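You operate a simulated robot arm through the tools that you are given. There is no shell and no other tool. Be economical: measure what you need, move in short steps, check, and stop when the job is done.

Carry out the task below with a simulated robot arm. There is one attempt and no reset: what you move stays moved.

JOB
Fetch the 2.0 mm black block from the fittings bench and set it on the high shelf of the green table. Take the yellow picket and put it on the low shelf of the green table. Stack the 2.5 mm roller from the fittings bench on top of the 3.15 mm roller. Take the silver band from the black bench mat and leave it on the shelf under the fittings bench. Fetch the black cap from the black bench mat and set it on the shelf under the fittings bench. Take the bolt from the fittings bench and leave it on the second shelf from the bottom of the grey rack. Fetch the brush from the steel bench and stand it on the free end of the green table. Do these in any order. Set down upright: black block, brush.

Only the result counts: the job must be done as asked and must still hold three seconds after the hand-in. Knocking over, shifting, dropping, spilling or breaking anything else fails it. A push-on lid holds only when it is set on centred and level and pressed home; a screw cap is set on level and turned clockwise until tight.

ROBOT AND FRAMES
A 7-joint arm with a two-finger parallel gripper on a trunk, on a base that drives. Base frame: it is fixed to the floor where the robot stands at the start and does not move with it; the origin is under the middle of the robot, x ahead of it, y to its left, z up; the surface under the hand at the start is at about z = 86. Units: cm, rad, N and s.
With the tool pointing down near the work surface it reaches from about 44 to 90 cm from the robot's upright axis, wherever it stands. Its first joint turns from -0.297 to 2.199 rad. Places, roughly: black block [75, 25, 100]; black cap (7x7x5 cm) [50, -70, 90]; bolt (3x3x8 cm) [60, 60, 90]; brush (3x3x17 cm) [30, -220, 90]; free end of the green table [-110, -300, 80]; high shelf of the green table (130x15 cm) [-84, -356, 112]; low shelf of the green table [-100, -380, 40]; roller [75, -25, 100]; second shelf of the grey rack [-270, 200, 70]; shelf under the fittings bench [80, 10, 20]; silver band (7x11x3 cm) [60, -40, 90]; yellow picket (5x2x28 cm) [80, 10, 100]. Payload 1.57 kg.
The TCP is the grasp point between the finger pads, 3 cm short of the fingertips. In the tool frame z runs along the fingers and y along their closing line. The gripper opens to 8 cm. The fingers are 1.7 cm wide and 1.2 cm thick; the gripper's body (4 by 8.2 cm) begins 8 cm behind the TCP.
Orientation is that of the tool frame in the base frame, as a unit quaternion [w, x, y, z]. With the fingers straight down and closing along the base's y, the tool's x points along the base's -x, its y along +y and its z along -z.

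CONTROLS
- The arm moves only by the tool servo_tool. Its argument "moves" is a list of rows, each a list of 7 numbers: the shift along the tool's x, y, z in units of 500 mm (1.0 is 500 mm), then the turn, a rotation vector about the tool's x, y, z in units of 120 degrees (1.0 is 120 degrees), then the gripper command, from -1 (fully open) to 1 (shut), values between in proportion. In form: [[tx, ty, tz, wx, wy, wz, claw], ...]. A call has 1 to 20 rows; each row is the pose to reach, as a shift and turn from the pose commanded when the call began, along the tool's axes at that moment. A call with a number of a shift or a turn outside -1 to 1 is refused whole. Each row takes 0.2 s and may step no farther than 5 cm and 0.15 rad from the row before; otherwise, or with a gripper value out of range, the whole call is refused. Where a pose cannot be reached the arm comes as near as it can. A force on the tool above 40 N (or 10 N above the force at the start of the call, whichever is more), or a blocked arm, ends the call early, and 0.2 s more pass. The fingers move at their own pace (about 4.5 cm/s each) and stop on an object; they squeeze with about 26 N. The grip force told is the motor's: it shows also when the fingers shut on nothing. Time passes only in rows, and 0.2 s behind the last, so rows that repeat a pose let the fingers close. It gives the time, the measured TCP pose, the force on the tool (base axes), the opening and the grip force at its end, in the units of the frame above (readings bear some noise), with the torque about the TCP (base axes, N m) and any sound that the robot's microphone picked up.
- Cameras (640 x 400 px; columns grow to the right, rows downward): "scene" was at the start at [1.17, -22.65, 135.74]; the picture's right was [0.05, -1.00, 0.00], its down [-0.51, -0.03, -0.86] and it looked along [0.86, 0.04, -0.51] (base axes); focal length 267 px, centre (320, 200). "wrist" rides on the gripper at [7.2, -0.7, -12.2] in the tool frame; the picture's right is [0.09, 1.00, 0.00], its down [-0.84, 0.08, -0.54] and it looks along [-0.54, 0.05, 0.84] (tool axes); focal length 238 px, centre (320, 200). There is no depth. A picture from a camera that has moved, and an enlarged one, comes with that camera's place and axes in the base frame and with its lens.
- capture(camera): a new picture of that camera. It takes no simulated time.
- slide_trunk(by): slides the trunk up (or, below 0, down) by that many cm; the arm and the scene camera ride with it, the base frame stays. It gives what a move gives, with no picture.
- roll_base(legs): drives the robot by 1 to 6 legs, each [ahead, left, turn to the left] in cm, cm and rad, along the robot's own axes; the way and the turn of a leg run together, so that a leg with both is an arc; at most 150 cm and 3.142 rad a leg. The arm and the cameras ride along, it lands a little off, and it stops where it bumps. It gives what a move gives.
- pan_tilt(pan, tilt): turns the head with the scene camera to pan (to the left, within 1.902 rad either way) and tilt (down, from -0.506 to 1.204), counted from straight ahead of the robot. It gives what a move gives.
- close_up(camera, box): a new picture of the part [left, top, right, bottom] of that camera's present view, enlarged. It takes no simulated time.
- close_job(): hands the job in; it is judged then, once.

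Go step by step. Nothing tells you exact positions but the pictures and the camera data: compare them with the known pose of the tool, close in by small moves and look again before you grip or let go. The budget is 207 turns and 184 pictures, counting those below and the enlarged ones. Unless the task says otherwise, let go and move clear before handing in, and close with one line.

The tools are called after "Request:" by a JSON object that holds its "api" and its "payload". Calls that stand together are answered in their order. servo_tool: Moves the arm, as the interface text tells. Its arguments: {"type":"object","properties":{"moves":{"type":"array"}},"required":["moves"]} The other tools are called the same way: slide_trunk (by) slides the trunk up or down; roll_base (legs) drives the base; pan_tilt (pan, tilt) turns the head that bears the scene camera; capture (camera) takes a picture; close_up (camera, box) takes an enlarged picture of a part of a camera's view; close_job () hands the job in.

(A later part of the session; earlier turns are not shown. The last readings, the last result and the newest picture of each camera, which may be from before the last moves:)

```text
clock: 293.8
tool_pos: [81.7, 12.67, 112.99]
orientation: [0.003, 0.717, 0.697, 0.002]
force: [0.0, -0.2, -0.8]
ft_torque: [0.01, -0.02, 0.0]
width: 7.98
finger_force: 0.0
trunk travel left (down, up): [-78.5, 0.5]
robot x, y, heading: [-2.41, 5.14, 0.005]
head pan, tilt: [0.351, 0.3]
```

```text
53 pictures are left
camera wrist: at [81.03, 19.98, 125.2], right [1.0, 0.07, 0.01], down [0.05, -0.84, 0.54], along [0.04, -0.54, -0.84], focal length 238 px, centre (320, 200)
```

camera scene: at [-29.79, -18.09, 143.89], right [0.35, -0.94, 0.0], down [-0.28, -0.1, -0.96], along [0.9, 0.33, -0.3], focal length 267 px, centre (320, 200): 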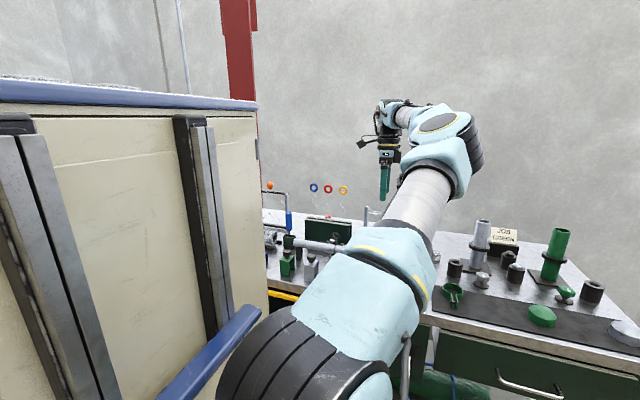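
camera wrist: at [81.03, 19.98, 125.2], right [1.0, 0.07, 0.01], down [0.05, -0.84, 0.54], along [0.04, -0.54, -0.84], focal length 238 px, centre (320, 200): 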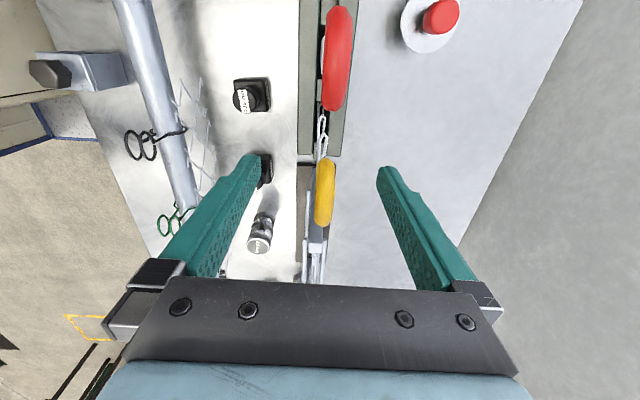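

Nicely aligned. Closing on the yellow ring.

Request:
{"api": "servo_tool", "payload": {"moves": [[0, 0.006, 0, 0, 0, 0, -0.2], [0, 0.006, 0, 0, 0, 0, 0.5], [0, 0.006, 0, 0, 0, 0, 1], [0, 0.006, 0, 0, 0, 0, 1], [0, 0.006, 0, 0, 0, 0, 1], [0, 0.006, 0, 0, 0, 0, 1]]}}

Request:
{"api": "servo_tool", "payload": {"moves": [[0, 0, -0.02, 0, 0, 0, 1], [0, 0, -0.06, 0, 0, 0, 1], [0, 0, -0.12, 0, 0, 0, 1], [0, 0, -0.18, 0, 0, 0, 1]]}}

Request:
{"api": "capture", "payload": {"camera": "wrist"}}

```text
clock: 295.2
tool_pos: [81.97, 12.69, 113.05]
orientation: [0.002, 0.716, 0.698, 0.002]
force: [0.1, -0.2, -1.3]
ft_torque: [0.03, 0.01, 0.01]
width: 1.1
finger_force: 25.7
trunk travel left (down, up): [-78.5, 0.5]
robot x, y, heading: [-2.51, 5.3, 0.006]
head pan, tilt: [0.351, 0.3]
```

```text
clock: 296.2
tool_pos: [81.78, 12.62, 121.85]
orientation: [0.002, 0.716, 0.698, 0.002]
force: [0.5, 0.2, -0.3]
ft_torque: [-0.01, 0.01, 0.01]
width: 1.13
finger_force: 25.8
trunk travel left (down, up): [-78.5, 0.5]
robot x, y, heading: [-2.21, 4.98, 0.002]
head pan, tilt: [0.351, 0.3]
```

```text
52 pictures are left
camera wrist: at [81.34, 19.9, 134.18], right [1.0, 0.07, 0.01], down [0.05, -0.84, 0.54], along [0.04, -0.54, -0.84], focal length 238 px, centre (320, 200)
```

wrist: 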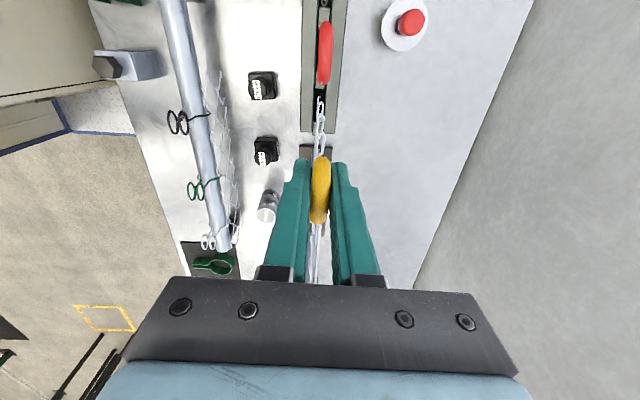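

Request:
{"api": "servo_tool", "payload": {"moves": [[0, 0, -0.05, 0, 0, 0, 1], [0, 0, -0.1, 0, 0, 0, 1], [0, 0, -0.15, 0, 0, 0, 1]]}}

Request:
{"api": "capture", "payload": {"camera": "wrist"}}

Request:
{"api": "close_up", "payload": {"camera": "scene", "box": [260, 110, 420, 250]}}

```text
clock: 297.0
tool_pos: [80.52, 12.48, 129.23]
orientation: [0.002, 0.716, 0.698, 0.002]
force: [-0.2, 1.4, 0.1]
ft_torque: [-0.06, 0.03, 0.0]
width: 1.11
finger_force: 25.7
out of reach, approached as far as the arm can: row 3
trunk travel left (down, up): [-78.5, 0.5]
robot x, y, heading: [-2.53, 5.07, 0.001]
head pan, tilt: [0.351, 0.3]
```

```text
51 pictures are left
camera wrist: at [79.97, 19.79, 141.48], right [1.0, 0.07, 0.01], down [0.05, -0.84, 0.54], along [0.04, -0.54, -0.84], focal length 238 px, centre (320, 200)
```

wrist: 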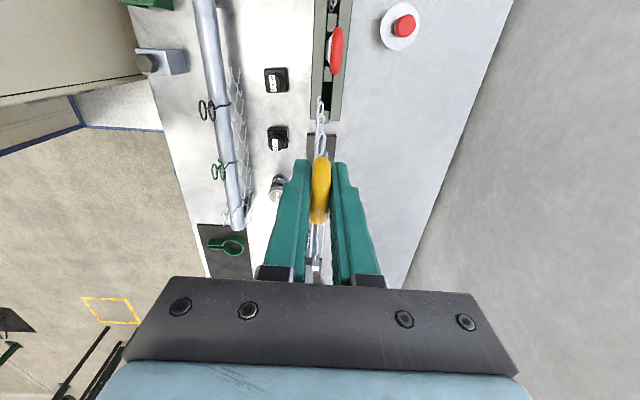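

```text
2.86 times, centred on (340, 180) of scene
camera zoom: at [-1.26, -14.62, 143.91], right [0.35, -0.94, 0.0], down [-0.28, -0.1, -0.96], along [0.9, 0.33, -0.3], focal length 762 px, centre (263, 257)
```

zoom: 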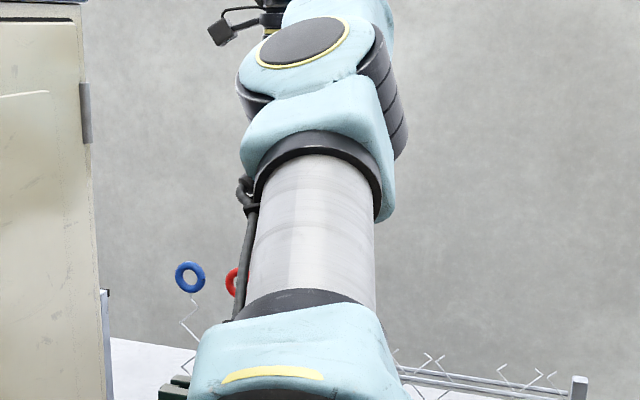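

Clear of the holder (bottom ≈ z 103). Backing off carefully.

Request:
{"api": "roll_base", "payload": {"legs": [[-60, 0, 0]]}}

Request:
{"api": "pan_tilt", "payload": {"pan": 0.2, "tilt": 0.2}}

Request:
{"api": "capture", "payload": {"camera": "scene"}}

Request:
{"api": "capture", "payload": {"camera": "wrist"}}

```text
clock: 300.4
tool_pos: [20.36, 12.14, 129.32]
orientation: [0.002, 0.716, 0.698, 0.002]
force: [-0.3, -0.1, -0.1]
ft_torque: [-0.01, 0.01, 0.01]
width: 1.1
finger_force: 25.7
trunk travel left (down, up): [-78.5, 0.5]
robot x, y, heading: [-62.54, 5.07, 0.001]
head pan, tilt: [0.351, 0.3]
```

```text
clock: 301.1
tool_pos: [20.21, 12.12, 129.3]
orientation: [0.002, 0.716, 0.698, 0.002]
force: [-0.4, -0.4, -0.3]
ft_torque: [0.0, 0.0, 0.0]
width: 1.12
finger_force: 25.7
trunk travel left (down, up): [-78.5, 0.5]
robot x, y, heading: [-62.78, 4.83, 0.005]
head pan, tilt: [0.201, 0.201]
```

```text
49 pictures are left
camera scene: at [-61.23, -16.28, 144.83], right [0.2, -0.98, 0.0], down [-0.2, -0.04, -0.98], along [0.96, 0.2, -0.2], focal length 267 px, centre (320, 200)
```

scene: 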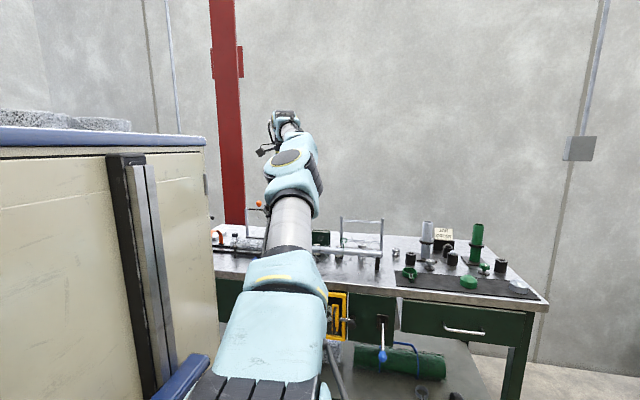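

```text
48 pictures are left
camera wrist: at [19.66, 19.44, 141.5], right [1.0, 0.07, 0.01], down [0.05, -0.84, 0.54], along [0.04, -0.54, -0.84], focal length 238 px, centre (320, 200)
```

wrist: 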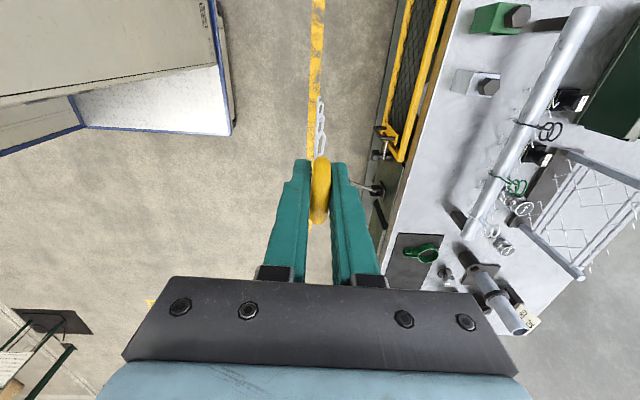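

Picket held well. I tilt the tool forward so the picket points ahead like a spear, then check.

Request:
{"api": "servo_tool", "payload": {"moves": [[0, 0, 0, -0.064, 0, 0, 1], [0, 0, 0, -0.128, 0, 0, 1], [0, 0, 0, -0.192, 0, 0, 1], [0, 0, 0, -0.256, 0, 0, 1], [0, 0, 0, -0.32, 0, 0, 1], [0, 0, 0, -0.384, 0, 0, 1], [0, 0, 0, -0.448, 0, 0, 1], [0, 0, 0, -0.512, 0, 0, 1], [0, 0, 0, -0.576, 0, 0, 1], [0, 0, 0, -0.64, 0, 0, 1], [0, 0, 0, -0.7, 0, 0, 1]]}}

Request:
{"api": "capture", "payload": {"camera": "wrist"}}

Request:
{"api": "close_up", "payload": {"camera": "scene", "box": [220, 100, 420, 250]}}

```text
clock: 303.5
tool_pos: [20.3, 12.22, 129.43]
orientation: [0.482, 0.53, 0.517, 0.469]
force: [1.4, -0.9, 0.3]
ft_torque: [-0.05, 0.1, 0.01]
width: 1.1
finger_force: 25.4
trunk travel left (down, up): [-78.5, 0.5]
robot x, y, heading: [-62.35, 5.09, 0.007]
head pan, tilt: [0.201, 0.201]
```

```text
47 pictures are left
camera wrist: at [8.19, 19.69, 129.87], right [0.1, 0.09, 0.99], down [-0.55, -0.82, 0.13], along [0.83, -0.56, -0.03], focal length 238 px, centre (320, 200)
```

wrist: 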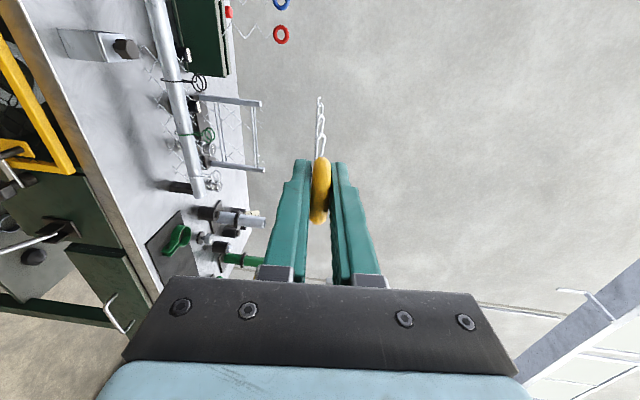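

```text
2.67 times, centred on (320, 175) of scene
camera zoom: at [-61.26, -16.3, 144.83], right [0.2, -0.98, 0.0], down [-0.2, -0.04, -0.98], along [0.96, 0.2, -0.2], focal length 711 px, centre (320, 267)
```

zoom: 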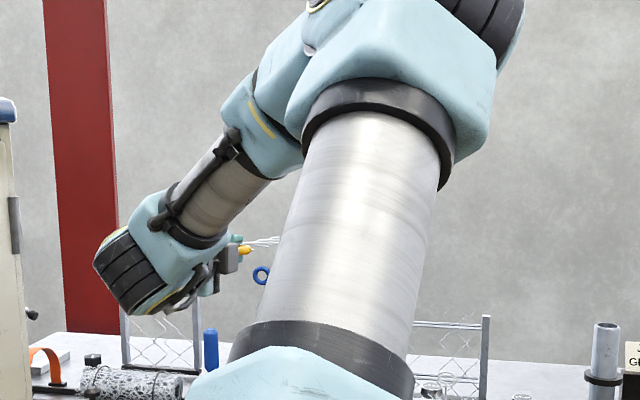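

The spear pose works. I travel to the north of the stool, turn, and partly lower.

Request:
{"api": "roll_base", "payload": {"legs": [[-15, 0, 0], [0, -128, 0], [0, 0, -1.87], [0, 30, 0]]}}

Request:
{"api": "slide_trunk", "payload": {"by": -36}}

Request:
{"api": "servo_tool", "payload": {"moves": [[0, -0.09, 0, 0, 0, 0, 1], [0, -0.18, 0, 0, 0, 0, 1], [0, -0.27, 0, 0, 0, 0, 1], [0, -0.36, 0, 0, 0, 0, 1], [0, -0.45, 0, 0, 0, 0, 1], [0, -0.54, 0, 0, 0, 0, 1], [0, -0.63, 0, 0, 0, 0, 1], [0, -0.72, 0, 0, 0, 0, 1]]}}

Request:
{"api": "pan_tilt", "payload": {"pan": 0.1, "tilt": 0.4}}

Request:
{"api": "capture", "payload": {"camera": "scene"}}

```text
clock: 317.1
tool_pos: [-66.42, -214.91, 129.24]
orientation: [0.662, 0.731, -0.122, -0.111]
force: [0.0, 0.2, -0.3]
ft_torque: [0.02, -0.02, 0.02]
width: 1.12
finger_force: 25.8
trunk travel left (down, up): [-78.5, 0.5]
robot x, y, heading: [-48.3, -133.71, -1.872]
head pan, tilt: [0.201, 0.201]
```

```text
clock: 320.6
tool_pos: [-66.42, -214.85, 93.23]
orientation: [0.662, 0.731, -0.122, -0.11]
force: [0.3, 0.6, -0.9]
ft_torque: [0.04, -0.02, -0.04]
width: 1.11
finger_force: 26.0
trunk travel left (down, up): [-42.5, 36.5]
robot x, y, heading: [-48.4, -134.03, -1.872]
head pan, tilt: [0.201, 0.201]
```

```text
clock: 322.4
tool_pos: [-65.31, -211.48, 57.51]
orientation: [0.663, 0.73, -0.122, -0.111]
force: [0.0, -0.4, 0.4]
ft_torque: [0.02, 0.0, 0.04]
width: 1.13
finger_force: 26.4
trunk travel left (down, up): [-42.5, 36.5]
robot x, y, heading: [-48.14, -133.77, -1.87]
head pan, tilt: [0.201, 0.201]
```

```text
clock: 323.2
tool_pos: [-65.2, -211.55, 57.55]
orientation: [0.662, 0.731, -0.122, -0.111]
force: [-0.2, 0.3, -1.2]
ft_torque: [0.06, 0.0, -0.02]
width: 1.08
finger_force: 26.1
trunk travel left (down, up): [-42.5, 36.5]
robot x, y, heading: [-48.78, -133.56, -1.867]
head pan, tilt: [0.099, 0.4]
```

```text
45 pictures are left
camera scene: at [-69.68, -128.45, 106.98], right [-0.98, 0.2, 0.0], down [0.08, 0.38, -0.92], along [-0.18, -0.9, -0.39], focal length 267 px, centre (320, 200)
```

scene: 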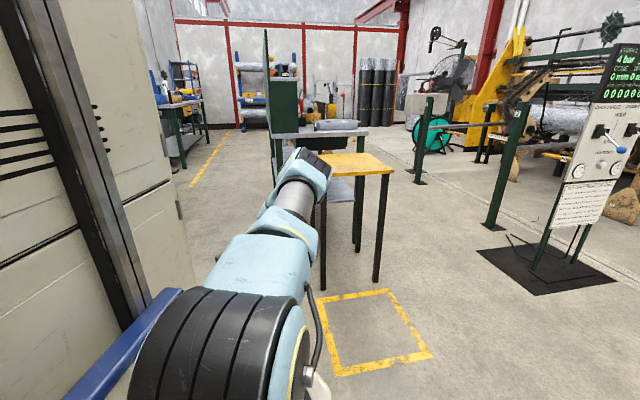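

The elbow stays high enough. I rotate a bit more right, shift left, and go forward part way.

Request:
{"api": "roll_base", "payload": {"legs": [[0, 0, -0.133], [0, 25, 0], [48, 0, 0]]}}

Request:
{"api": "servo_tool", "payload": {"moves": [[0, 0, 0.09, 0, 0, 0, 1], [0, 0, 0.18, 0, 0, 0, 1]]}}

Request:
{"api": "pan_tilt", "payload": {"pan": 0.1, "tilt": 0.5}}

Request:
{"api": "capture", "payload": {"camera": "scene"}}

Request:
{"api": "capture", "payload": {"camera": "wrist"}}

```text
clock: 328.0
tool_pos: [-72.47, -262.57, 57.33]
orientation: [0.653, 0.722, -0.17, -0.153]
force: [-0.5, 0.0, -0.5]
ft_torque: [0.04, -0.01, 0.02]
width: 1.11
finger_force: 26.1
trunk travel left (down, up): [-42.5, 36.5]
robot x, y, heading: [-45.51, -187.63, -2.0]
head pan, tilt: [0.099, 0.4]
```

```text
clock: 328.6
tool_pos: [-76.44, -270.56, 56.64]
orientation: [0.655, 0.721, -0.169, -0.153]
force: [-0.9, -0.2, -0.6]
ft_torque: [0.01, -0.04, 0.01]
width: 1.11
finger_force: 25.6
trunk travel left (down, up): [-42.5, 36.5]
robot x, y, heading: [-46.37, -187.57, -2.001]
head pan, tilt: [0.099, 0.4]
```

```text
clock: 329.3
tool_pos: [-76.52, -270.55, 56.76]
orientation: [0.653, 0.721, -0.17, -0.154]
force: [-1.2, 0.0, 0.6]
ft_torque: [0.02, -0.04, -0.01]
width: 1.12
finger_force: 25.6
trunk travel left (down, up): [-42.5, 36.5]
robot x, y, heading: [-46.12, -187.62, -2.001]
head pan, tilt: [0.099, 0.499]
```

```text
44 pictures are left
camera scene: at [-66.17, -179.44, 106.06], right [-0.95, 0.32, 0.0], down [0.16, 0.45, -0.88], along [-0.28, -0.83, -0.48], focal length 267 px, centre (320, 200)
```

scene: 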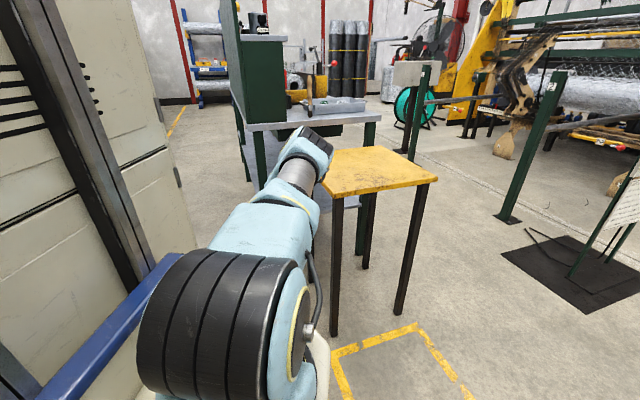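

```text
43 pictures are left
camera wrist: at [-64.66, -262.68, 57.22], right [0.04, -0.13, 0.99], down [-0.51, 0.85, 0.13], along [-0.86, -0.51, -0.03], focal length 238 px, centre (320, 200)
```

wrist: 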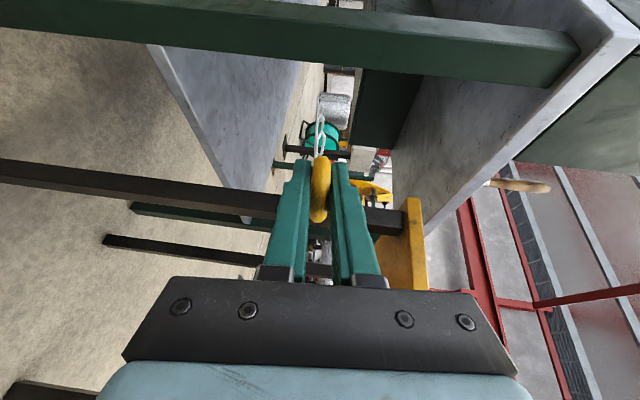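

The wrist view shows the gap between the table leg and the stool; I shift 2.5 cm right and lower the tool by the arm, then re-check.

Request:
{"api": "servo_tool", "payload": {"moves": [[-0.05, -0.03, 0.01, 0, 0, 0, 1], [-0.05, -0.1, 0.01, 0, 0, 0, 1], [-0.05, -0.17, 0.01, 0, 0, 0, 1], [-0.05, -0.24, 0.01, 0, 0, 0, 1]]}}

Request:
{"api": "capture", "payload": {"camera": "scene"}}

```text
clock: 330.3
tool_pos: [-78.48, -268.81, 44.5]
orientation: [0.654, 0.722, -0.168, -0.153]
force: [0.5, 0.4, 0.5]
ft_torque: [0.06, -0.03, 0.01]
width: 1.1
finger_force: 26.1
trunk travel left (down, up): [-42.5, 36.5]
robot x, y, heading: [-46.01, -187.55, -2.003]
head pan, tilt: [0.099, 0.499]
```

```text
42 pictures are left
camera scene: at [-66.17, -179.43, 106.07], right [-0.95, 0.32, 0.0], down [0.16, 0.45, -0.88], along [-0.28, -0.83, -0.48], focal length 267 px, centre (320, 200)
```

scene: 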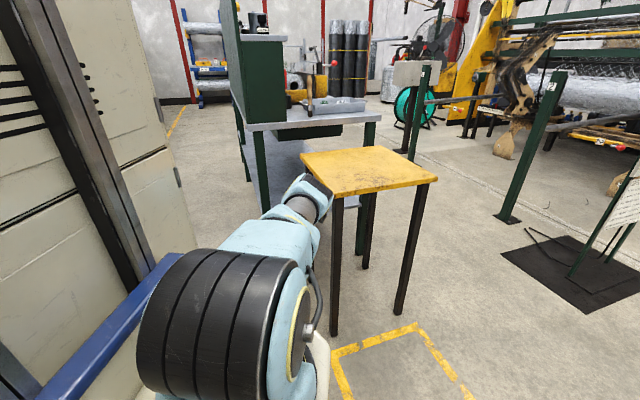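

The elbow gets close to the stool; I roll the tool 90° (camera on top, which also suits release) and look how the arm lies then.

Request:
{"api": "servo_tool", "payload": {"moves": [[0, 0, 0, 0, 0, 0.068, 1], [0, 0, 0, 0, 0, 0.136, 1], [0, 0, 0, 0, 0, 0.204, 1], [0, 0, 0, 0, 0, 0.272, 1], [0, 0, 0, 0, 0, 0.34, 1], [0, 0, 0, 0, 0, 0.408, 1], [0, 0, 0, 0, 0, 0.476, 1], [0, 0, 0, 0, 0, 0.544, 1], [0, 0, 0, 0, 0, 0.612, 1], [0, 0, 0, 0, 0, 0.68, 1], [0, 0, 0, 0, 0, 0.75, 1]]}}

Request:
{"api": "capture", "payload": {"camera": "scene"}}

Request:
{"api": "capture", "payload": {"camera": "wrist"}}

```text
clock: 332.7
tool_pos: [-78.8, -269.0, 45.12]
orientation: [-0.574, -0.39, 0.626, -0.355]
force: [-0.3, 0.2, -0.4]
ft_torque: [0.03, -0.02, -0.02]
width: 1.11
finger_force: 26.3
trunk travel left (down, up): [-42.5, 36.5]
robot x, y, heading: [-45.84, -187.44, -1.995]
head pan, tilt: [0.099, 0.499]
```

```text
41 pictures are left
camera scene: at [-66.17, -179.44, 106.06], right [-0.95, 0.32, 0.0], down [0.16, 0.45, -0.88], along [-0.28, -0.83, -0.48], focal length 267 px, centre (320, 200)
```

scene: 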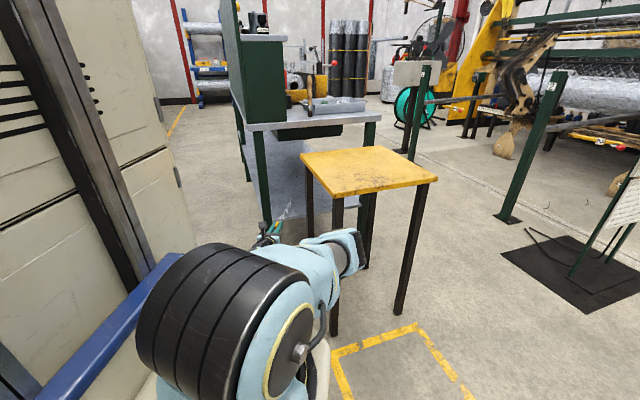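

```text
40 pictures are left
camera wrist: at [-73.05, -258.97, 53.52], right [-0.9, 0.43, 0.09], down [0.2, 0.59, -0.79], along [-0.4, -0.68, -0.61], focal length 238 px, centre (320, 200)
```

wrist: 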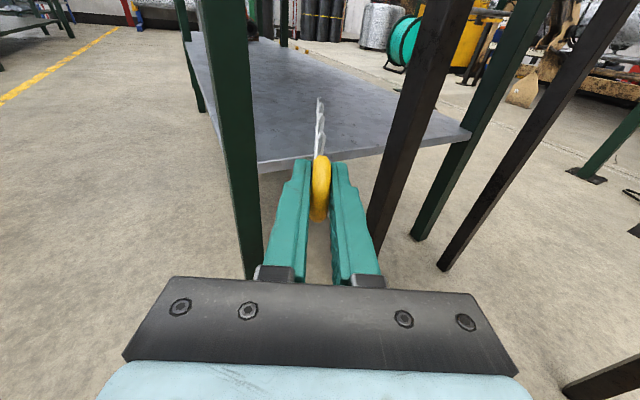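

Great view: the gap to the shelf is clear, but the elbow bulges toward the stool. I extend the arm instead of driving, which straightens the elbow.

Request:
{"api": "servo_tool", "payload": {"moves": [[0.009, 0, 0.08, 0, 0, 0, 1], [0.018, 0, 0.16, 0, 0, 0, 1], [0.026, 0, 0.24, 0, 0, 0, 1], [0.034, 0, 0.318, 0, 0, 0, 1]]}}

Request:
{"api": "capture", "payload": {"camera": "scene"}}

Request:
{"api": "capture", "payload": {"camera": "wrist"}}

```text
clock: 333.7
tool_pos: [-85.06, -282.18, 44.77]
orientation: [-0.568, -0.392, 0.63, -0.355]
force: [1.6, -0.4, -1.5]
ft_torque: [-0.03, 0.06, -0.16]
width: 1.12
finger_force: 26.4
out of reach, approached as far as the arm can: row 4
trunk travel left (down, up): [-42.5, 36.5]
robot x, y, heading: [-46.06, -187.69, -1.999]
head pan, tilt: [0.099, 0.499]
```

```text
39 pictures are left
camera scene: at [-66.18, -179.43, 106.08], right [-0.95, 0.32, 0.0], down [0.16, 0.45, -0.88], along [-0.29, -0.83, -0.48], focal length 267 px, centre (320, 200)
```

scene: 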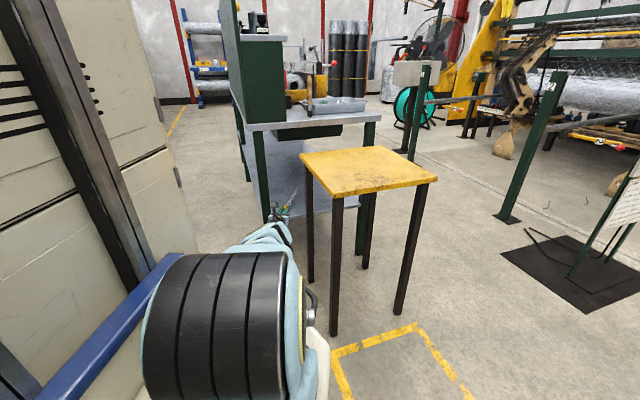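

```text
38 pictures are left
camera wrist: at [-79.45, -272.12, 53.2], right [-0.9, 0.43, 0.09], down [0.21, 0.59, -0.78], along [-0.39, -0.68, -0.62], focal length 238 px, centre (320, 200)
```

wrist: 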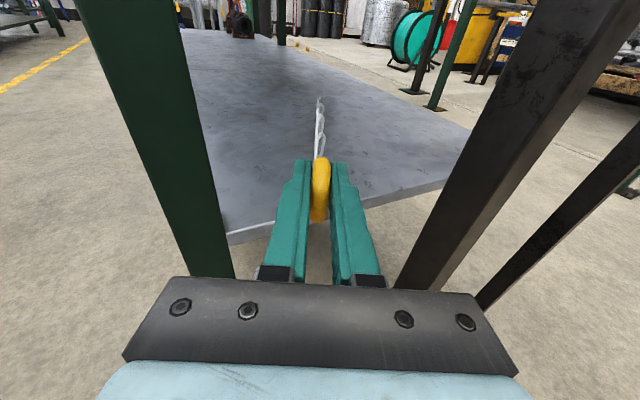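

Request:
{"api": "roll_base", "payload": {"legs": [[9, -0.8, 0]]}}

Request:
{"api": "capture", "payload": {"camera": "wrist"}}

```text
clock: 334.8
tool_pos: [-89.67, -290.13, 44.83]
orientation: [-0.571, -0.39, 0.63, -0.354]
force: [-0.1, -0.3, -0.5]
ft_torque: [0.0, -0.04, 0.0]
width: 1.13
finger_force: 25.8
trunk travel left (down, up): [-42.5, 36.5]
robot x, y, heading: [-50.46, -195.32, -2.006]
head pan, tilt: [0.099, 0.499]
```

```text
37 pictures are left
camera wrist: at [-83.97, -280.0, 53.23], right [-0.9, 0.43, 0.09], down [0.21, 0.59, -0.78], along [-0.39, -0.68, -0.62], focal length 238 px, centre (320, 200)
```

wrist: 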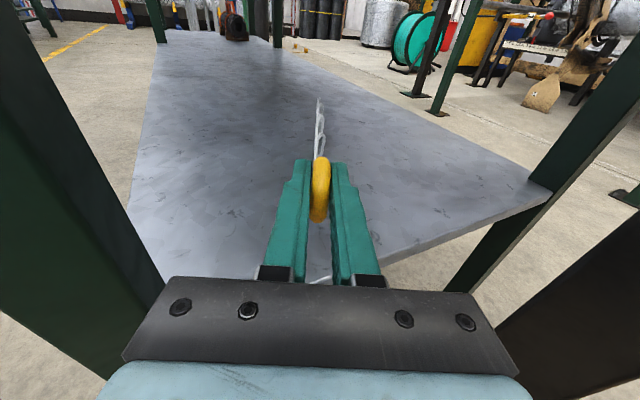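

Request:
{"api": "roll_base", "payload": {"legs": [[2.5, 0, 0]]}}

Request:
{"api": "slide_trunk", "payload": {"by": -5}}

Request:
{"api": "capture", "payload": {"camera": "wrist"}}

```text
clock: 335.6
tool_pos: [-90.63, -292.18, 44.8]
orientation: [-0.57, -0.391, 0.63, -0.354]
force: [0.8, 0.5, -1.1]
ft_torque: [-0.01, 0.01, 0.02]
width: 1.15
finger_force: 26.1
trunk travel left (down, up): [-42.5, 36.5]
robot x, y, heading: [-51.52, -197.93, -2.001]
head pan, tilt: [0.099, 0.499]
```

```text
clock: 336.5
tool_pos: [-90.77, -292.31, 39.76]
orientation: [-0.571, -0.39, 0.629, -0.354]
force: [-0.9, 0.0, 1.5]
ft_torque: [-0.38, 0.21, -0.03]
width: 1.09
finger_force: 25.9
trunk travel left (down, up): [-37.5, 41.5]
robot x, y, heading: [-51.18, -197.78, -1.999]
head pan, tilt: [0.099, 0.499]
```

```text
36 pictures are left
camera wrist: at [-85.04, -282.29, 48.25], right [-0.9, 0.43, 0.09], down [0.21, 0.59, -0.78], along [-0.39, -0.68, -0.62], focal length 238 px, centre (320, 200)
```

wrist: 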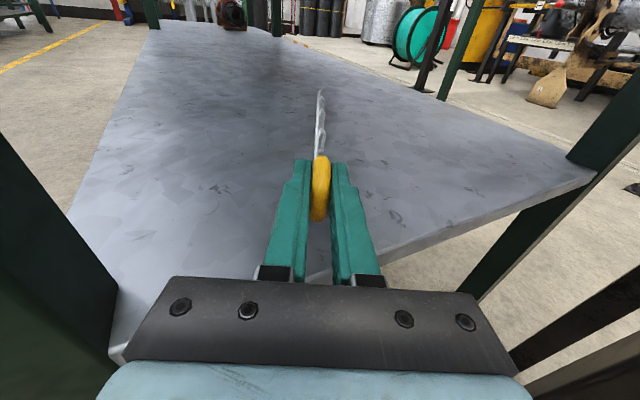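

The tip touches the shelf. One more cm, then release.

Request:
{"api": "slide_trunk", "payload": {"by": -1}}

Request:
{"api": "servo_tool", "payload": {"moves": [[0, 0, 0, 0, 0, 0, 0.6], [0, 0, 0, 0, 0, 0, 0.4], [0, 0, 0, 0, 0, 0, 0.2], [0, 0, 0, 0, 0, 0, 0.1], [0, 0, 0, 0, 0, 0, 0.1]]}}

Request:
{"api": "capture", "payload": {"camera": "wrist"}}

```text
clock: 337.1
tool_pos: [-90.64, -292.21, 38.82]
orientation: [-0.57, -0.391, 0.63, -0.354]
force: [-0.5, -0.6, 0.8]
ft_torque: [-0.39, 0.22, -0.04]
width: 1.1
finger_force: 25.7
trunk travel left (down, up): [-36.5, 42.5]
robot x, y, heading: [-51.51, -197.85, -2.003]
head pan, tilt: [0.099, 0.499]
```

```text
clock: 338.3
tool_pos: [-90.77, -292.34, 38.9]
orientation: [-0.571, -0.391, 0.629, -0.354]
force: [-0.4, -0.8, -0.4]
ft_torque: [-0.01, -0.03, -0.03]
width: 3.6
finger_force: 0.0
trunk travel left (down, up): [-36.5, 42.5]
robot x, y, heading: [-51.2, -197.55, -1.999]
head pan, tilt: [0.099, 0.499]
```

```text
35 pictures are left
camera wrist: at [-85.02, -282.29, 47.23], right [-0.9, 0.43, 0.09], down [0.21, 0.59, -0.78], along [-0.39, -0.68, -0.62], focal length 238 px, centre (320, 200)
```

wrist: 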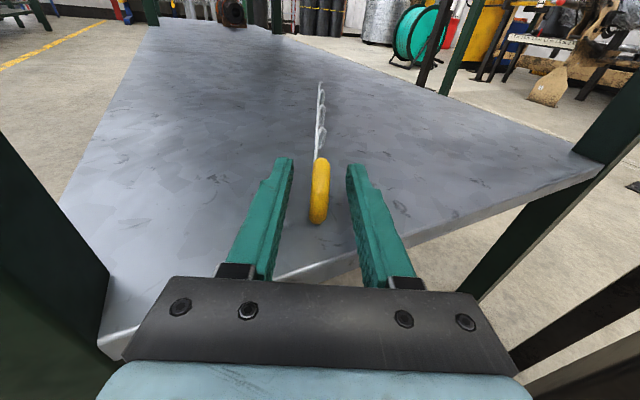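

Released on the shelf. I withdraw straight back along the tool.

Request:
{"api": "servo_tool", "payload": {"moves": [[0, 0, -0.02, 0, 0, 0, -0.2], [0, 0, -0.08, 0, 0, 0, -0.2], [0, 0, -0.16, 0, 0, 0, -0.2], [0, 0, -0.24, 0, 0, 0, -0.2]]}}

Request:
{"api": "roll_base", "payload": {"legs": [[-14, 0, 0]]}}

Request:
{"api": "capture", "payload": {"camera": "wrist"}}

```text
clock: 339.3
tool_pos: [-85.37, -281.47, 40.09]
orientation: [-0.571, -0.391, 0.63, -0.353]
force: [0.2, 0.9, 0.5]
ft_torque: [0.0, 0.01, 0.0]
width: 4.78
finger_force: 0.0
trunk travel left (down, up): [-36.5, 42.5]
robot x, y, heading: [-51.53, -197.68, -2.001]
head pan, tilt: [0.099, 0.499]
```

```text
clock: 340.6
tool_pos: [-79.75, -268.75, 40.11]
orientation: [-0.571, -0.39, 0.63, -0.354]
force: [-0.6, -0.2, -0.5]
ft_torque: [0.0, 0.0, 0.0]
width: 4.81
finger_force: 0.3
trunk travel left (down, up): [-36.5, 42.5]
robot x, y, heading: [-45.26, -184.97, -1.999]
head pan, tilt: [0.099, 0.499]
```

```text
34 pictures are left
camera wrist: at [-73.96, -258.86, 48.45], right [-0.9, 0.43, 0.09], down [0.21, 0.59, -0.78], along [-0.39, -0.68, -0.62], focal length 238 px, centre (320, 200)
```

wrist: 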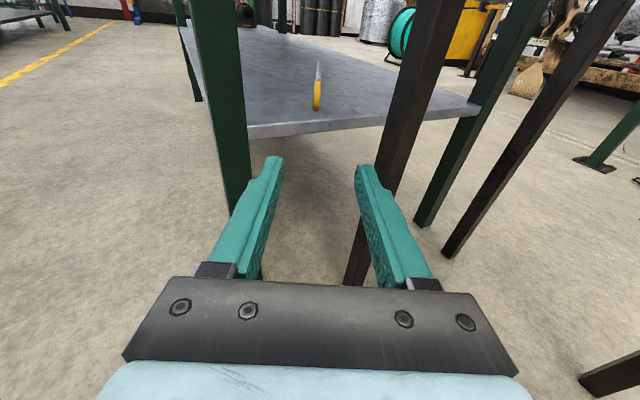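

Picket is on the low shelf. Quick check of brush and block, then on to the bolt.

Request:
{"api": "close_up", "payload": {"camera": "scene", "box": [220, 60, 380, 160]}}

Request:
{"api": "roll_base", "payload": {"legs": [[-30, 0, 0]]}}

Request:
{"api": "slide_trunk", "payload": {"by": 40}}

```text
4.00 times, centred on (300, 110) of scene
camera zoom: at [-65.87, -176.86, 100.06], right [-0.95, 0.32, 0.0], down [0.16, 0.45, -0.88], along [-0.29, -0.83, -0.48], focal length 1066 px, centre (400, 560)
```

zoom: 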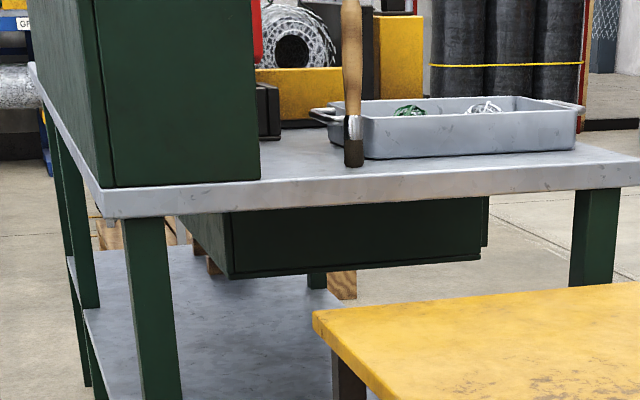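

```text
clock: 342.7
tool_pos: [-67.3, -241.54, 39.93]
orientation: [-0.572, -0.388, 0.631, -0.352]
force: [0.7, 1.7, -0.3]
ft_torque: [0.0, 0.01, 0.02]
width: 4.8
finger_force: 0.0
trunk travel left (down, up): [-36.5, 42.5]
robot x, y, heading: [-32.75, -157.81, -2.003]
head pan, tilt: [0.099, 0.499]
```

```text
clock: 346.5
tool_pos: [-67.25, -241.49, 80.06]
orientation: [-0.572, -0.389, 0.63, -0.353]
force: [-0.3, 0.2, 0.3]
ft_torque: [-0.01, -0.01, 0.03]
width: 4.79
finger_force: 0.1
trunk travel left (down, up): [-76.5, 2.5]
robot x, y, heading: [-32.98, -158.19, -2.003]
head pan, tilt: [0.099, 0.499]
```

Brush stands upright. Now to the bolt: reposition away from the steel bench, turn, and drive up to the left part of the fittings bench.

Request:
{"api": "roll_base", "payload": {"legs": [[0, -62, 0], [0, 0, 2.0], [0, 140, 0], [0, 45, 0]]}}

Request:
{"api": "servo_tool", "payload": {"moves": [[0.06, 0, -0.04, 0, 0, 0, -0.2], [0.12, 0, -0.08, 0, -0.06, 0, -0.2], [0.18, 0, -0.12, 0, -0.12, 0, -0.2], [0.24, 0, -0.16, 0, -0.18, 0, -0.2], [0.3, 0, -0.18, 0, -0.2, 0, -0.2], [0.37, 0, -0.18, 0, -0.2, 0, -0.2], [0.44, 0, -0.18, 0, -0.2, 0, -0.2], [0.5, 0, -0.18, 0, -0.2, 0, -0.2]]}}

Request:
{"api": "capture", "payload": {"camera": "wrist"}}

```text
clock: 363.7
tool_pos: [6.3, 53.95, 79.9]
orientation: [0.023, 0.741, -0.025, 0.671]
force: [0.3, 0.6, 0.3]
ft_torque: [0.02, 0.0, -0.04]
width: 4.8
finger_force: 0.0
trunk travel left (down, up): [-76.5, 2.5]
robot x, y, heading: [-84.56, 53.54, -0.041]
head pan, tilt: [0.099, 0.499]
```

```text
clock: 365.5
tool_pos: [-0.13, 54.48, 105.83]
orientation: [0.017, 0.864, -0.03, 0.502]
force: [0.5, 0.4, 0.2]
ft_torque: [-0.01, 0.0, 0.01]
width: 4.79
finger_force: 0.2
trunk travel left (down, up): [-76.5, 2.5]
robot x, y, heading: [-83.89, 53.55, -0.037]
head pan, tilt: [0.099, 0.499]
```

```text
32 pictures are left
camera wrist: at [-7.21, 55.68, 118.09], right [-0.02, -1.0, 0.08], down [-0.89, -0.02, -0.46], along [0.46, -0.08, -0.88], focal length 238 px, centre (320, 200)
```

wrist: 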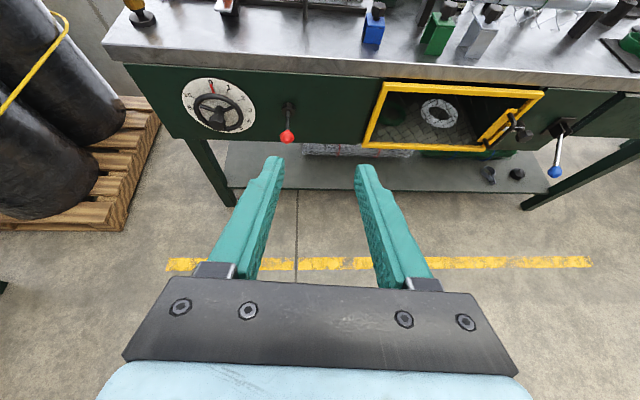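

Request:
{"api": "roll_base", "payload": {"legs": [[42, 0, 0.038]]}}

Request:
{"api": "capture", "payload": {"camera": "wrist"}}

```text
clock: 368.1
tool_pos: [41.87, 56.82, 105.72]
orientation: [0.009, 0.864, -0.014, 0.503]
force: [-0.8, 0.6, 0.2]
ft_torque: [-0.01, 0.03, -0.01]
width: 4.81
finger_force: 0.1
trunk travel left (down, up): [-76.5, 2.5]
robot x, y, heading: [-42.63, 52.64, -0.004]
head pan, tilt: [0.099, 0.499]
```

```text
31 pictures are left
camera wrist: at [34.76, 57.8, 118.08], right [0.01, -1.0, 0.08], down [-0.89, -0.05, -0.46], along [0.46, -0.06, -0.88], focal length 238 px, centre (320, 200)
```

wrist: 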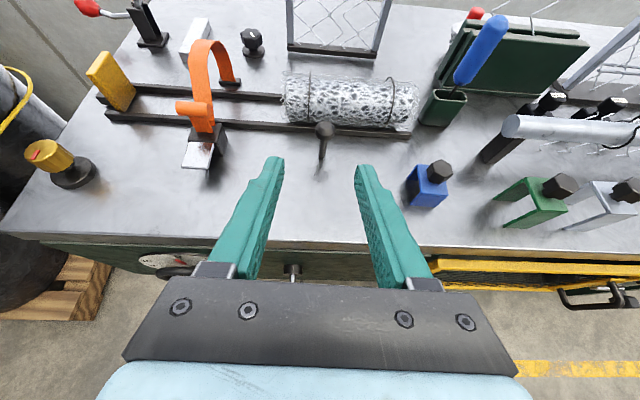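

Request:
{"api": "close_up", "payload": {"camera": "wrist", "box": [285, 105, 365, 175]}}

```text
5.71 times, centred on (325, 140) of wrist
camera zoom: at [34.76, 57.8, 118.08], right [0.01, -1.0, 0.08], down [-0.89, -0.05, -0.46], along [0.46, -0.06, -0.88], focal length 1362 px, centre (291, 543)
```

zoom: 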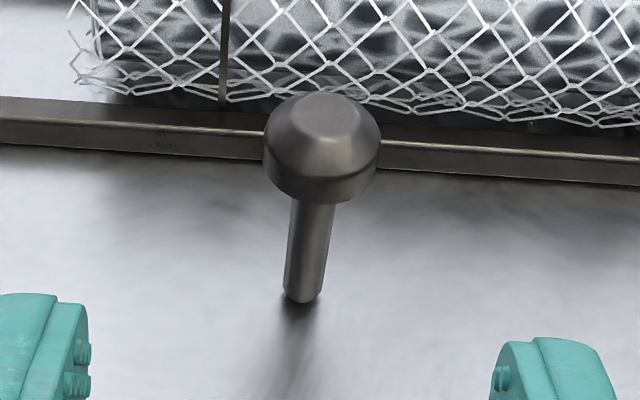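

Bolt stands head-up at (57.5, 55.7). I approach along the finger line to grip its shaft below the head.

Request:
{"api": "servo_tool", "payload": {"moves": [[-0.03, 0.004, 0.072, 0, 0, 0, -0.2], [-0.06, 0.008, 0.144, 0, 0, 0, -0.2], [-0.09, 0.012, 0.216, 0, 0, 0, -0.2], [-0.12, 0.016, 0.289, 0, 0, 0, -0.2]]}}

Request:
{"api": "capture", "payload": {"camera": "wrist"}}

```text
clock: 369.1
tool_pos: [51.29, 55.79, 93.37]
orientation: [0.008, 0.864, -0.013, 0.503]
force: [-0.6, 0.1, -0.4]
ft_torque: [0.0, 0.03, -0.03]
width: 4.78
finger_force: 0.1
trunk travel left (down, up): [-76.5, 2.5]
robot x, y, heading: [-41.98, 52.67, 0.002]
head pan, tilt: [0.099, 0.499]
```

```text
29 pictures are left
camera wrist: at [44.3, 56.68, 105.68], right [0.01, -1.0, 0.08], down [-0.89, -0.05, -0.46], along [0.46, -0.06, -0.88], focal length 238 px, centre (320, 200)
```

wrist: 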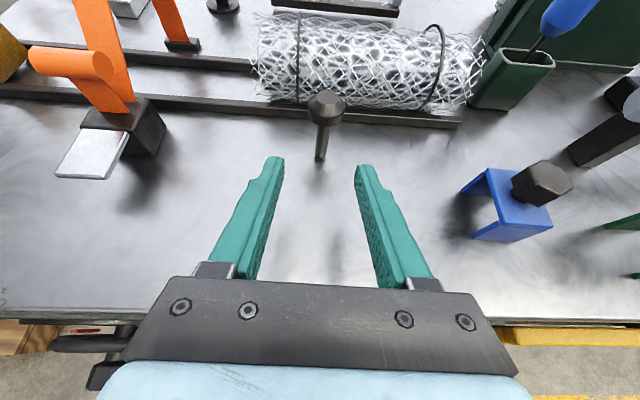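

Request:
{"api": "servo_tool", "payload": {"moves": [[0.0, 0.001, 0.06, 0, 0, 0, -0.2], [0.006, 0.002, 0.115, 0, 0, 0, -0.2], [0.011, 0.002, 0.16, 0, 0, 0, -0.2]]}}

Request:
{"api": "capture", "payload": {"camera": "wrist"}}

```text
clock: 369.9
tool_pos: [58.62, 55.32, 89.85]
orientation: [0.007, 0.865, -0.013, 0.502]
force: [-0.4, -0.1, -0.1]
ft_torque: [0.0, 0.03, 0.0]
width: 4.81
finger_force: 0.0
trunk travel left (down, up): [-76.5, 2.5]
robot x, y, heading: [-42.4, 52.61, -0.002]
head pan, tilt: [0.099, 0.499]
```

```text
28 pictures are left
camera wrist: at [51.55, 56.34, 102.26], right [0.01, -1.0, 0.08], down [-0.89, -0.05, -0.46], along [0.46, -0.06, -0.88], focal length 238 px, centre (320, 200)
```

wrist: 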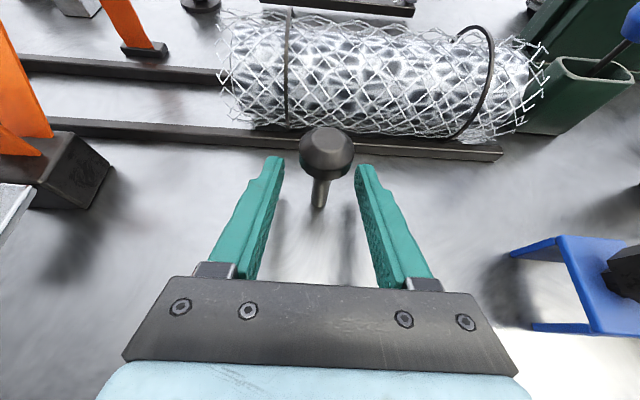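

Aligned. Closing on the shaft.

Request:
{"api": "servo_tool", "payload": {"moves": [[0, 0.002, 0, 0, 0, 0, 0.3], [0, 0.002, 0, 0, 0, 0, 0.7], [0, 0.002, 0, 0, 0, 0, 1], [0, 0.002, 0, 0, 0, 0, 1], [0, 0.002, 0, 0, 0, 0, 1], [0, 0.002, 0, 0, 0, 0, 1]]}}

Request:
{"api": "servo_tool", "payload": {"moves": [[0.017, 0, -0.01, 0, 0, 0, 1], [0.06, 0, -0.035, 0, 0, 0, 1], [0.12, 0, -0.07, 0, 0, 0, 1], [0.19, 0, -0.11, 0, 0, 0, 1], [0.26, 0, -0.15, 0, 0, 0, 1]]}}

Request:
{"api": "capture", "payload": {"camera": "wrist"}}

```text
clock: 371.3
tool_pos: [58.54, 55.29, 89.84]
orientation: [0.008, 0.864, -0.014, 0.503]
force: [-0.9, 0.2, 1.1]
ft_torque: [-0.04, -0.03, 0.0]
width: 1.03
finger_force: 26.0
trunk travel left (down, up): [-76.5, 2.5]
robot x, y, heading: [-41.95, 52.44, -0.002]
head pan, tilt: [0.099, 0.499]
```

```text
clock: 372.5
tool_pos: [58.34, 55.31, 104.85]
orientation: [0.008, 0.865, -0.013, 0.502]
force: [0.5, 0.3, -1.8]
ft_torque: [-0.01, 0.01, 0.0]
width: 1.08
finger_force: 26.3
trunk travel left (down, up): [-76.5, 2.5]
robot x, y, heading: [-41.91, 52.54, 0.003]
head pan, tilt: [0.099, 0.499]
```

```text
27 pictures are left
camera wrist: at [51.32, 56.28, 117.21], right [0.02, -1.0, 0.08], down [-0.89, -0.05, -0.46], along [0.46, -0.06, -0.89], focal length 238 px, centre (320, 200)
```

wrist: 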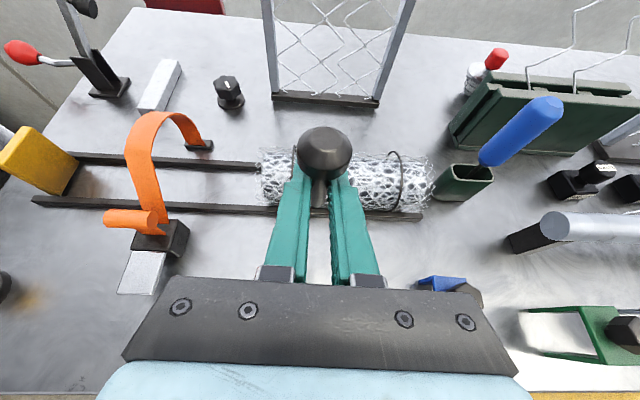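

Bolt held. I back away, turn, and look for the grey rack.

Request:
{"api": "roll_base", "payload": {"legs": [[-62, 0, 0], [0, 0, -2.3]]}}

Request:
{"api": "pan_tilt", "payload": {"pan": -1.4, "tilt": 0.2}}

Request:
{"api": "capture", "payload": {"camera": "scene"}}

```text
clock: 381.4
tool_pos: [-168.78, -23.5, 104.91]
orientation: [-0.464, -0.337, 0.796, -0.196]
force: [-0.4, -0.3, -1.5]
ft_torque: [0.02, 0.0, 0.01]
width: 1.03
finger_force: 25.5
trunk travel left (down, up): [-76.5, 2.5]
robot x, y, heading: [-103.03, 52.83, -2.309]
head pan, tilt: [0.099, 0.499]
```

```text
clock: 383.0
tool_pos: [-168.63, -23.37, 104.76]
orientation: [-0.464, -0.337, 0.795, -0.196]
force: [-0.8, 0.5, -1.0]
ft_torque: [0.03, 0.0, 0.01]
width: 1.03
finger_force: 26.0
trunk travel left (down, up): [-76.5, 2.5]
robot x, y, heading: [-102.94, 52.73, -2.307]
head pan, tilt: [-1.4, 0.201]
```

```text
26 pictures are left
camera scene: at [-122.58, 78.97, 142.83], right [0.54, 0.84, 0.0], down [0.17, -0.11, -0.98], along [-0.83, 0.52, -0.2], focal length 267 px, centre (320, 200)
```

scene: 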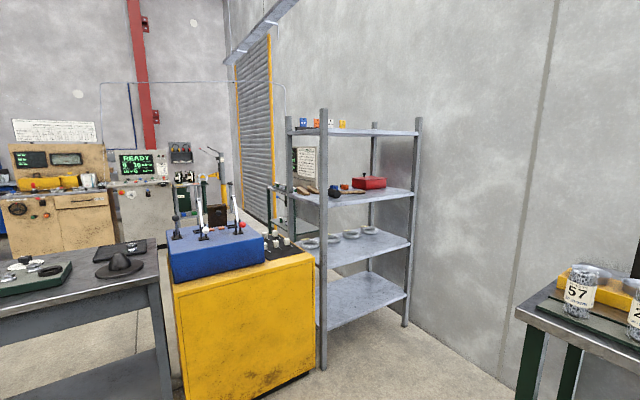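

The grey rack's second shelf (z≈70, rings at its back) is open toward +x, its front half free. I turn to heading 2.7, line up, lower, and approach.

Request:
{"api": "roll_base", "payload": {"legs": [[0, 0, -1.276], [0, -53, 0]]}}

Request:
{"api": "slide_trunk", "payload": {"by": -25}}

Request:
{"api": "roll_base", "payload": {"legs": [[62, 0, 0]]}}

Request:
{"api": "capture", "payload": {"camera": "wrist"}}

Request:
{"api": "pan_tilt", "payload": {"pan": 0.0, "tilt": 0.3}}

Request:
{"api": "capture", "payload": {"camera": "scene"}}

```text
clock: 389.2
tool_pos: [-172.22, 141.67, 104.87]
orientation: [-0.489, 0.203, 0.84, 0.119]
force: [0.5, -0.8, -0.5]
ft_torque: [0.0, -0.05, 0.01]
width: 1.01
finger_force: 26.2
trunk travel left (down, up): [-76.5, 2.5]
robot x, y, heading: [-79.92, 100.77, 2.694]
head pan, tilt: [-1.4, 0.201]
```

```text
clock: 391.8
tool_pos: [-172.35, 141.81, 79.82]
orientation: [-0.489, 0.202, 0.84, 0.118]
force: [0.6, 0.2, -1.4]
ft_torque: [-0.04, -0.02, -0.02]
width: 1.01
finger_force: 25.9
trunk travel left (down, up): [-51.5, 27.5]
robot x, y, heading: [-80.35, 100.98, 2.7]
head pan, tilt: [-1.4, 0.201]
```

```text
clock: 395.3
tool_pos: [-228.71, 168.28, 79.81]
orientation: [-0.49, 0.201, 0.84, 0.117]
force: [0.1, -0.5, -0.7]
ft_torque: [-0.02, -0.01, 0.01]
width: 1.04
finger_force: 25.8
trunk travel left (down, up): [-51.5, 27.5]
robot x, y, heading: [-137.08, 127.85, 2.7]
head pan, tilt: [-1.4, 0.201]
```

```text
25 pictures are left
camera wrist: at [-222.74, 164.54, 92.23], right [0.41, 0.91, 0.08], down [0.82, -0.33, -0.46], along [-0.39, 0.26, -0.88], focal length 238 px, centre (320, 200)
```

wrist: 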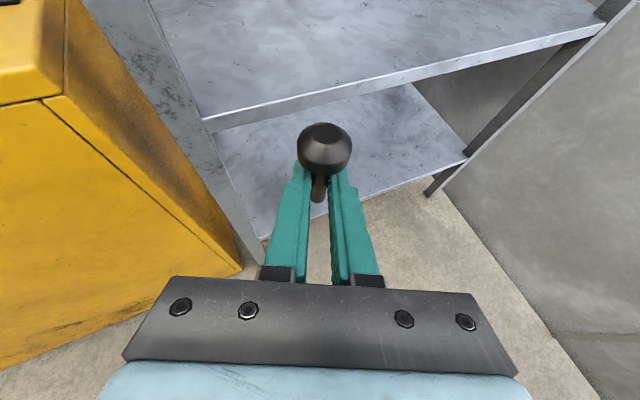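

```text
clock: 396.8
tool_pos: [-228.71, 168.21, 79.94]
orientation: [-0.49, 0.201, 0.84, 0.118]
force: [-0.3, 0.4, -1.4]
ft_torque: [-0.02, 0.0, 0.04]
width: 1.04
finger_force: 26.0
trunk travel left (down, up): [-51.5, 27.5]
robot x, y, heading: [-136.88, 127.76, 2.699]
head pan, tilt: [0.0, 0.3]
```

```text
24 pictures are left
camera scene: at [-127.9, 149.07, 116.9], right [0.43, 0.9, 0.0], down [0.27, -0.13, -0.96], along [-0.86, 0.41, -0.3], focal length 267 px, centre (320, 200)
```

scene: 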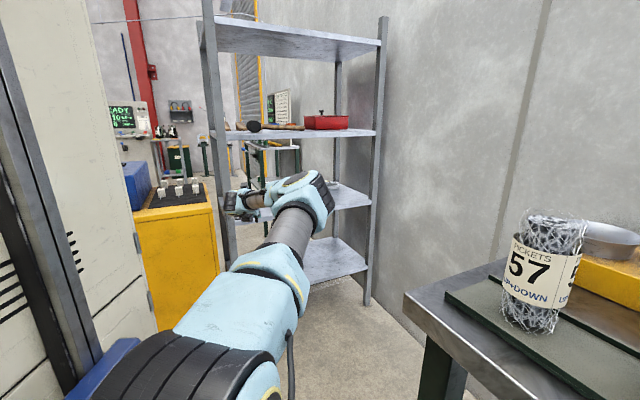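

Request:
{"api": "roll_base", "payload": {"legs": [[36, 0, 0]]}}

Request:
{"api": "capture", "payload": {"camera": "wrist"}}

Request:
{"api": "capture", "payload": {"camera": "scene"}}

```text
clock: 399.1
tool_pos: [-261.12, 183.76, 79.85]
orientation: [-0.489, 0.203, 0.84, 0.118]
force: [0.8, -0.4, -0.6]
ft_torque: [-0.03, 0.0, 0.03]
width: 1.02
finger_force: 25.8
trunk travel left (down, up): [-51.5, 27.5]
robot x, y, heading: [-168.94, 143.17, 2.694]
head pan, tilt: [0.0, 0.3]
```

```text
23 pictures are left
camera wrist: at [-255.21, 180.06, 92.23], right [0.41, 0.91, 0.08], down [0.82, -0.33, -0.46], along [-0.39, 0.26, -0.88], focal length 238 px, centre (320, 200)
```

wrist: 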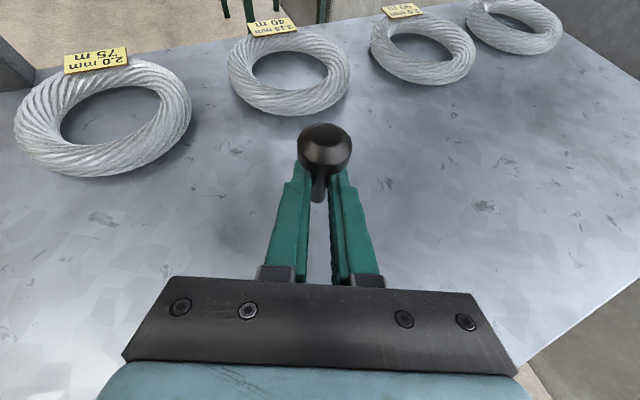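

```text
22 pictures are left
camera scene: at [-160.41, 164.43, 116.9], right [0.43, 0.9, 0.0], down [0.27, -0.13, -0.96], along [-0.86, 0.41, -0.3], focal length 267 px, centre (320, 200)
```

scene: 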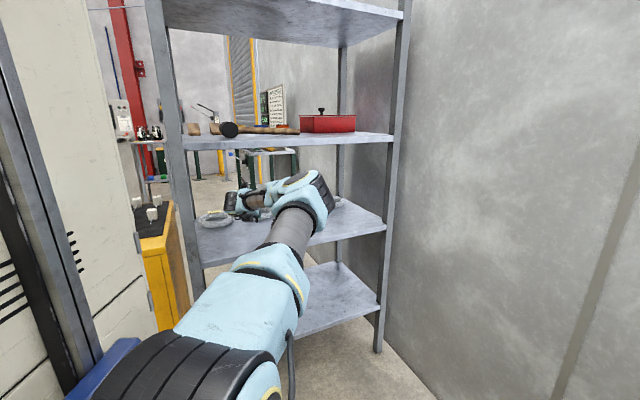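

Bolt is over the free part of the second shelf. Lowering.

Request:
{"api": "servo_tool", "payload": {"moves": [[-0.043, 0, 0.025, 0, 0, 0, 1], [-0.083, 0, 0.048, 0, 0, 0, 1]]}}

Request:
{"api": "servo_tool", "payload": {"moves": [[-0.0035, 0, 0.002, 0, 0, 0, 1], [-0.007, 0, 0.004, 0, 0, 0, 1]]}}

Request:
{"api": "servo_tool", "payload": {"moves": [[-0.0035, 0, 0.002, 0, 0, 0, 1], [-0.007, 0, 0.004, 0, 0, 0, 1]]}}

```text
clock: 399.7
tool_pos: [-261.17, 183.68, 75.68]
orientation: [-0.492, 0.202, 0.839, 0.119]
force: [-1.6, 1.2, 22.1]
ft_torque: [0.17, 0.36, -0.03]
width: 1.01
finger_force: 26.3
trunk travel left (down, up): [-51.5, 27.5]
robot x, y, heading: [-168.97, 143.17, 2.7]
head pan, tilt: [0.0, 0.3]
```

```text
clock: 400.3
tool_pos: [-261.18, 183.65, 74.88]
orientation: [-0.49, 0.202, 0.84, 0.118]
force: [-2.6, -1.2, 21.5]
ft_torque: [0.09, 0.33, 0.05]
width: 1.07
finger_force: 26.2
trunk travel left (down, up): [-51.5, 27.5]
robot x, y, heading: [-169.02, 143.07, 2.7]
head pan, tilt: [0.0, 0.3]
```

```text
clock: 400.9
tool_pos: [-261.03, 183.64, 74.3]
orientation: [-0.488, 0.203, 0.841, 0.118]
force: [-2.1, -2.4, 20.6]
ft_torque: [0.08, 0.37, 0.04]
width: 1.1
finger_force: 25.6
trunk travel left (down, up): [-51.5, 27.5]
robot x, y, heading: [-169.24, 143.19, 2.702]
head pan, tilt: [0.0, 0.3]
```

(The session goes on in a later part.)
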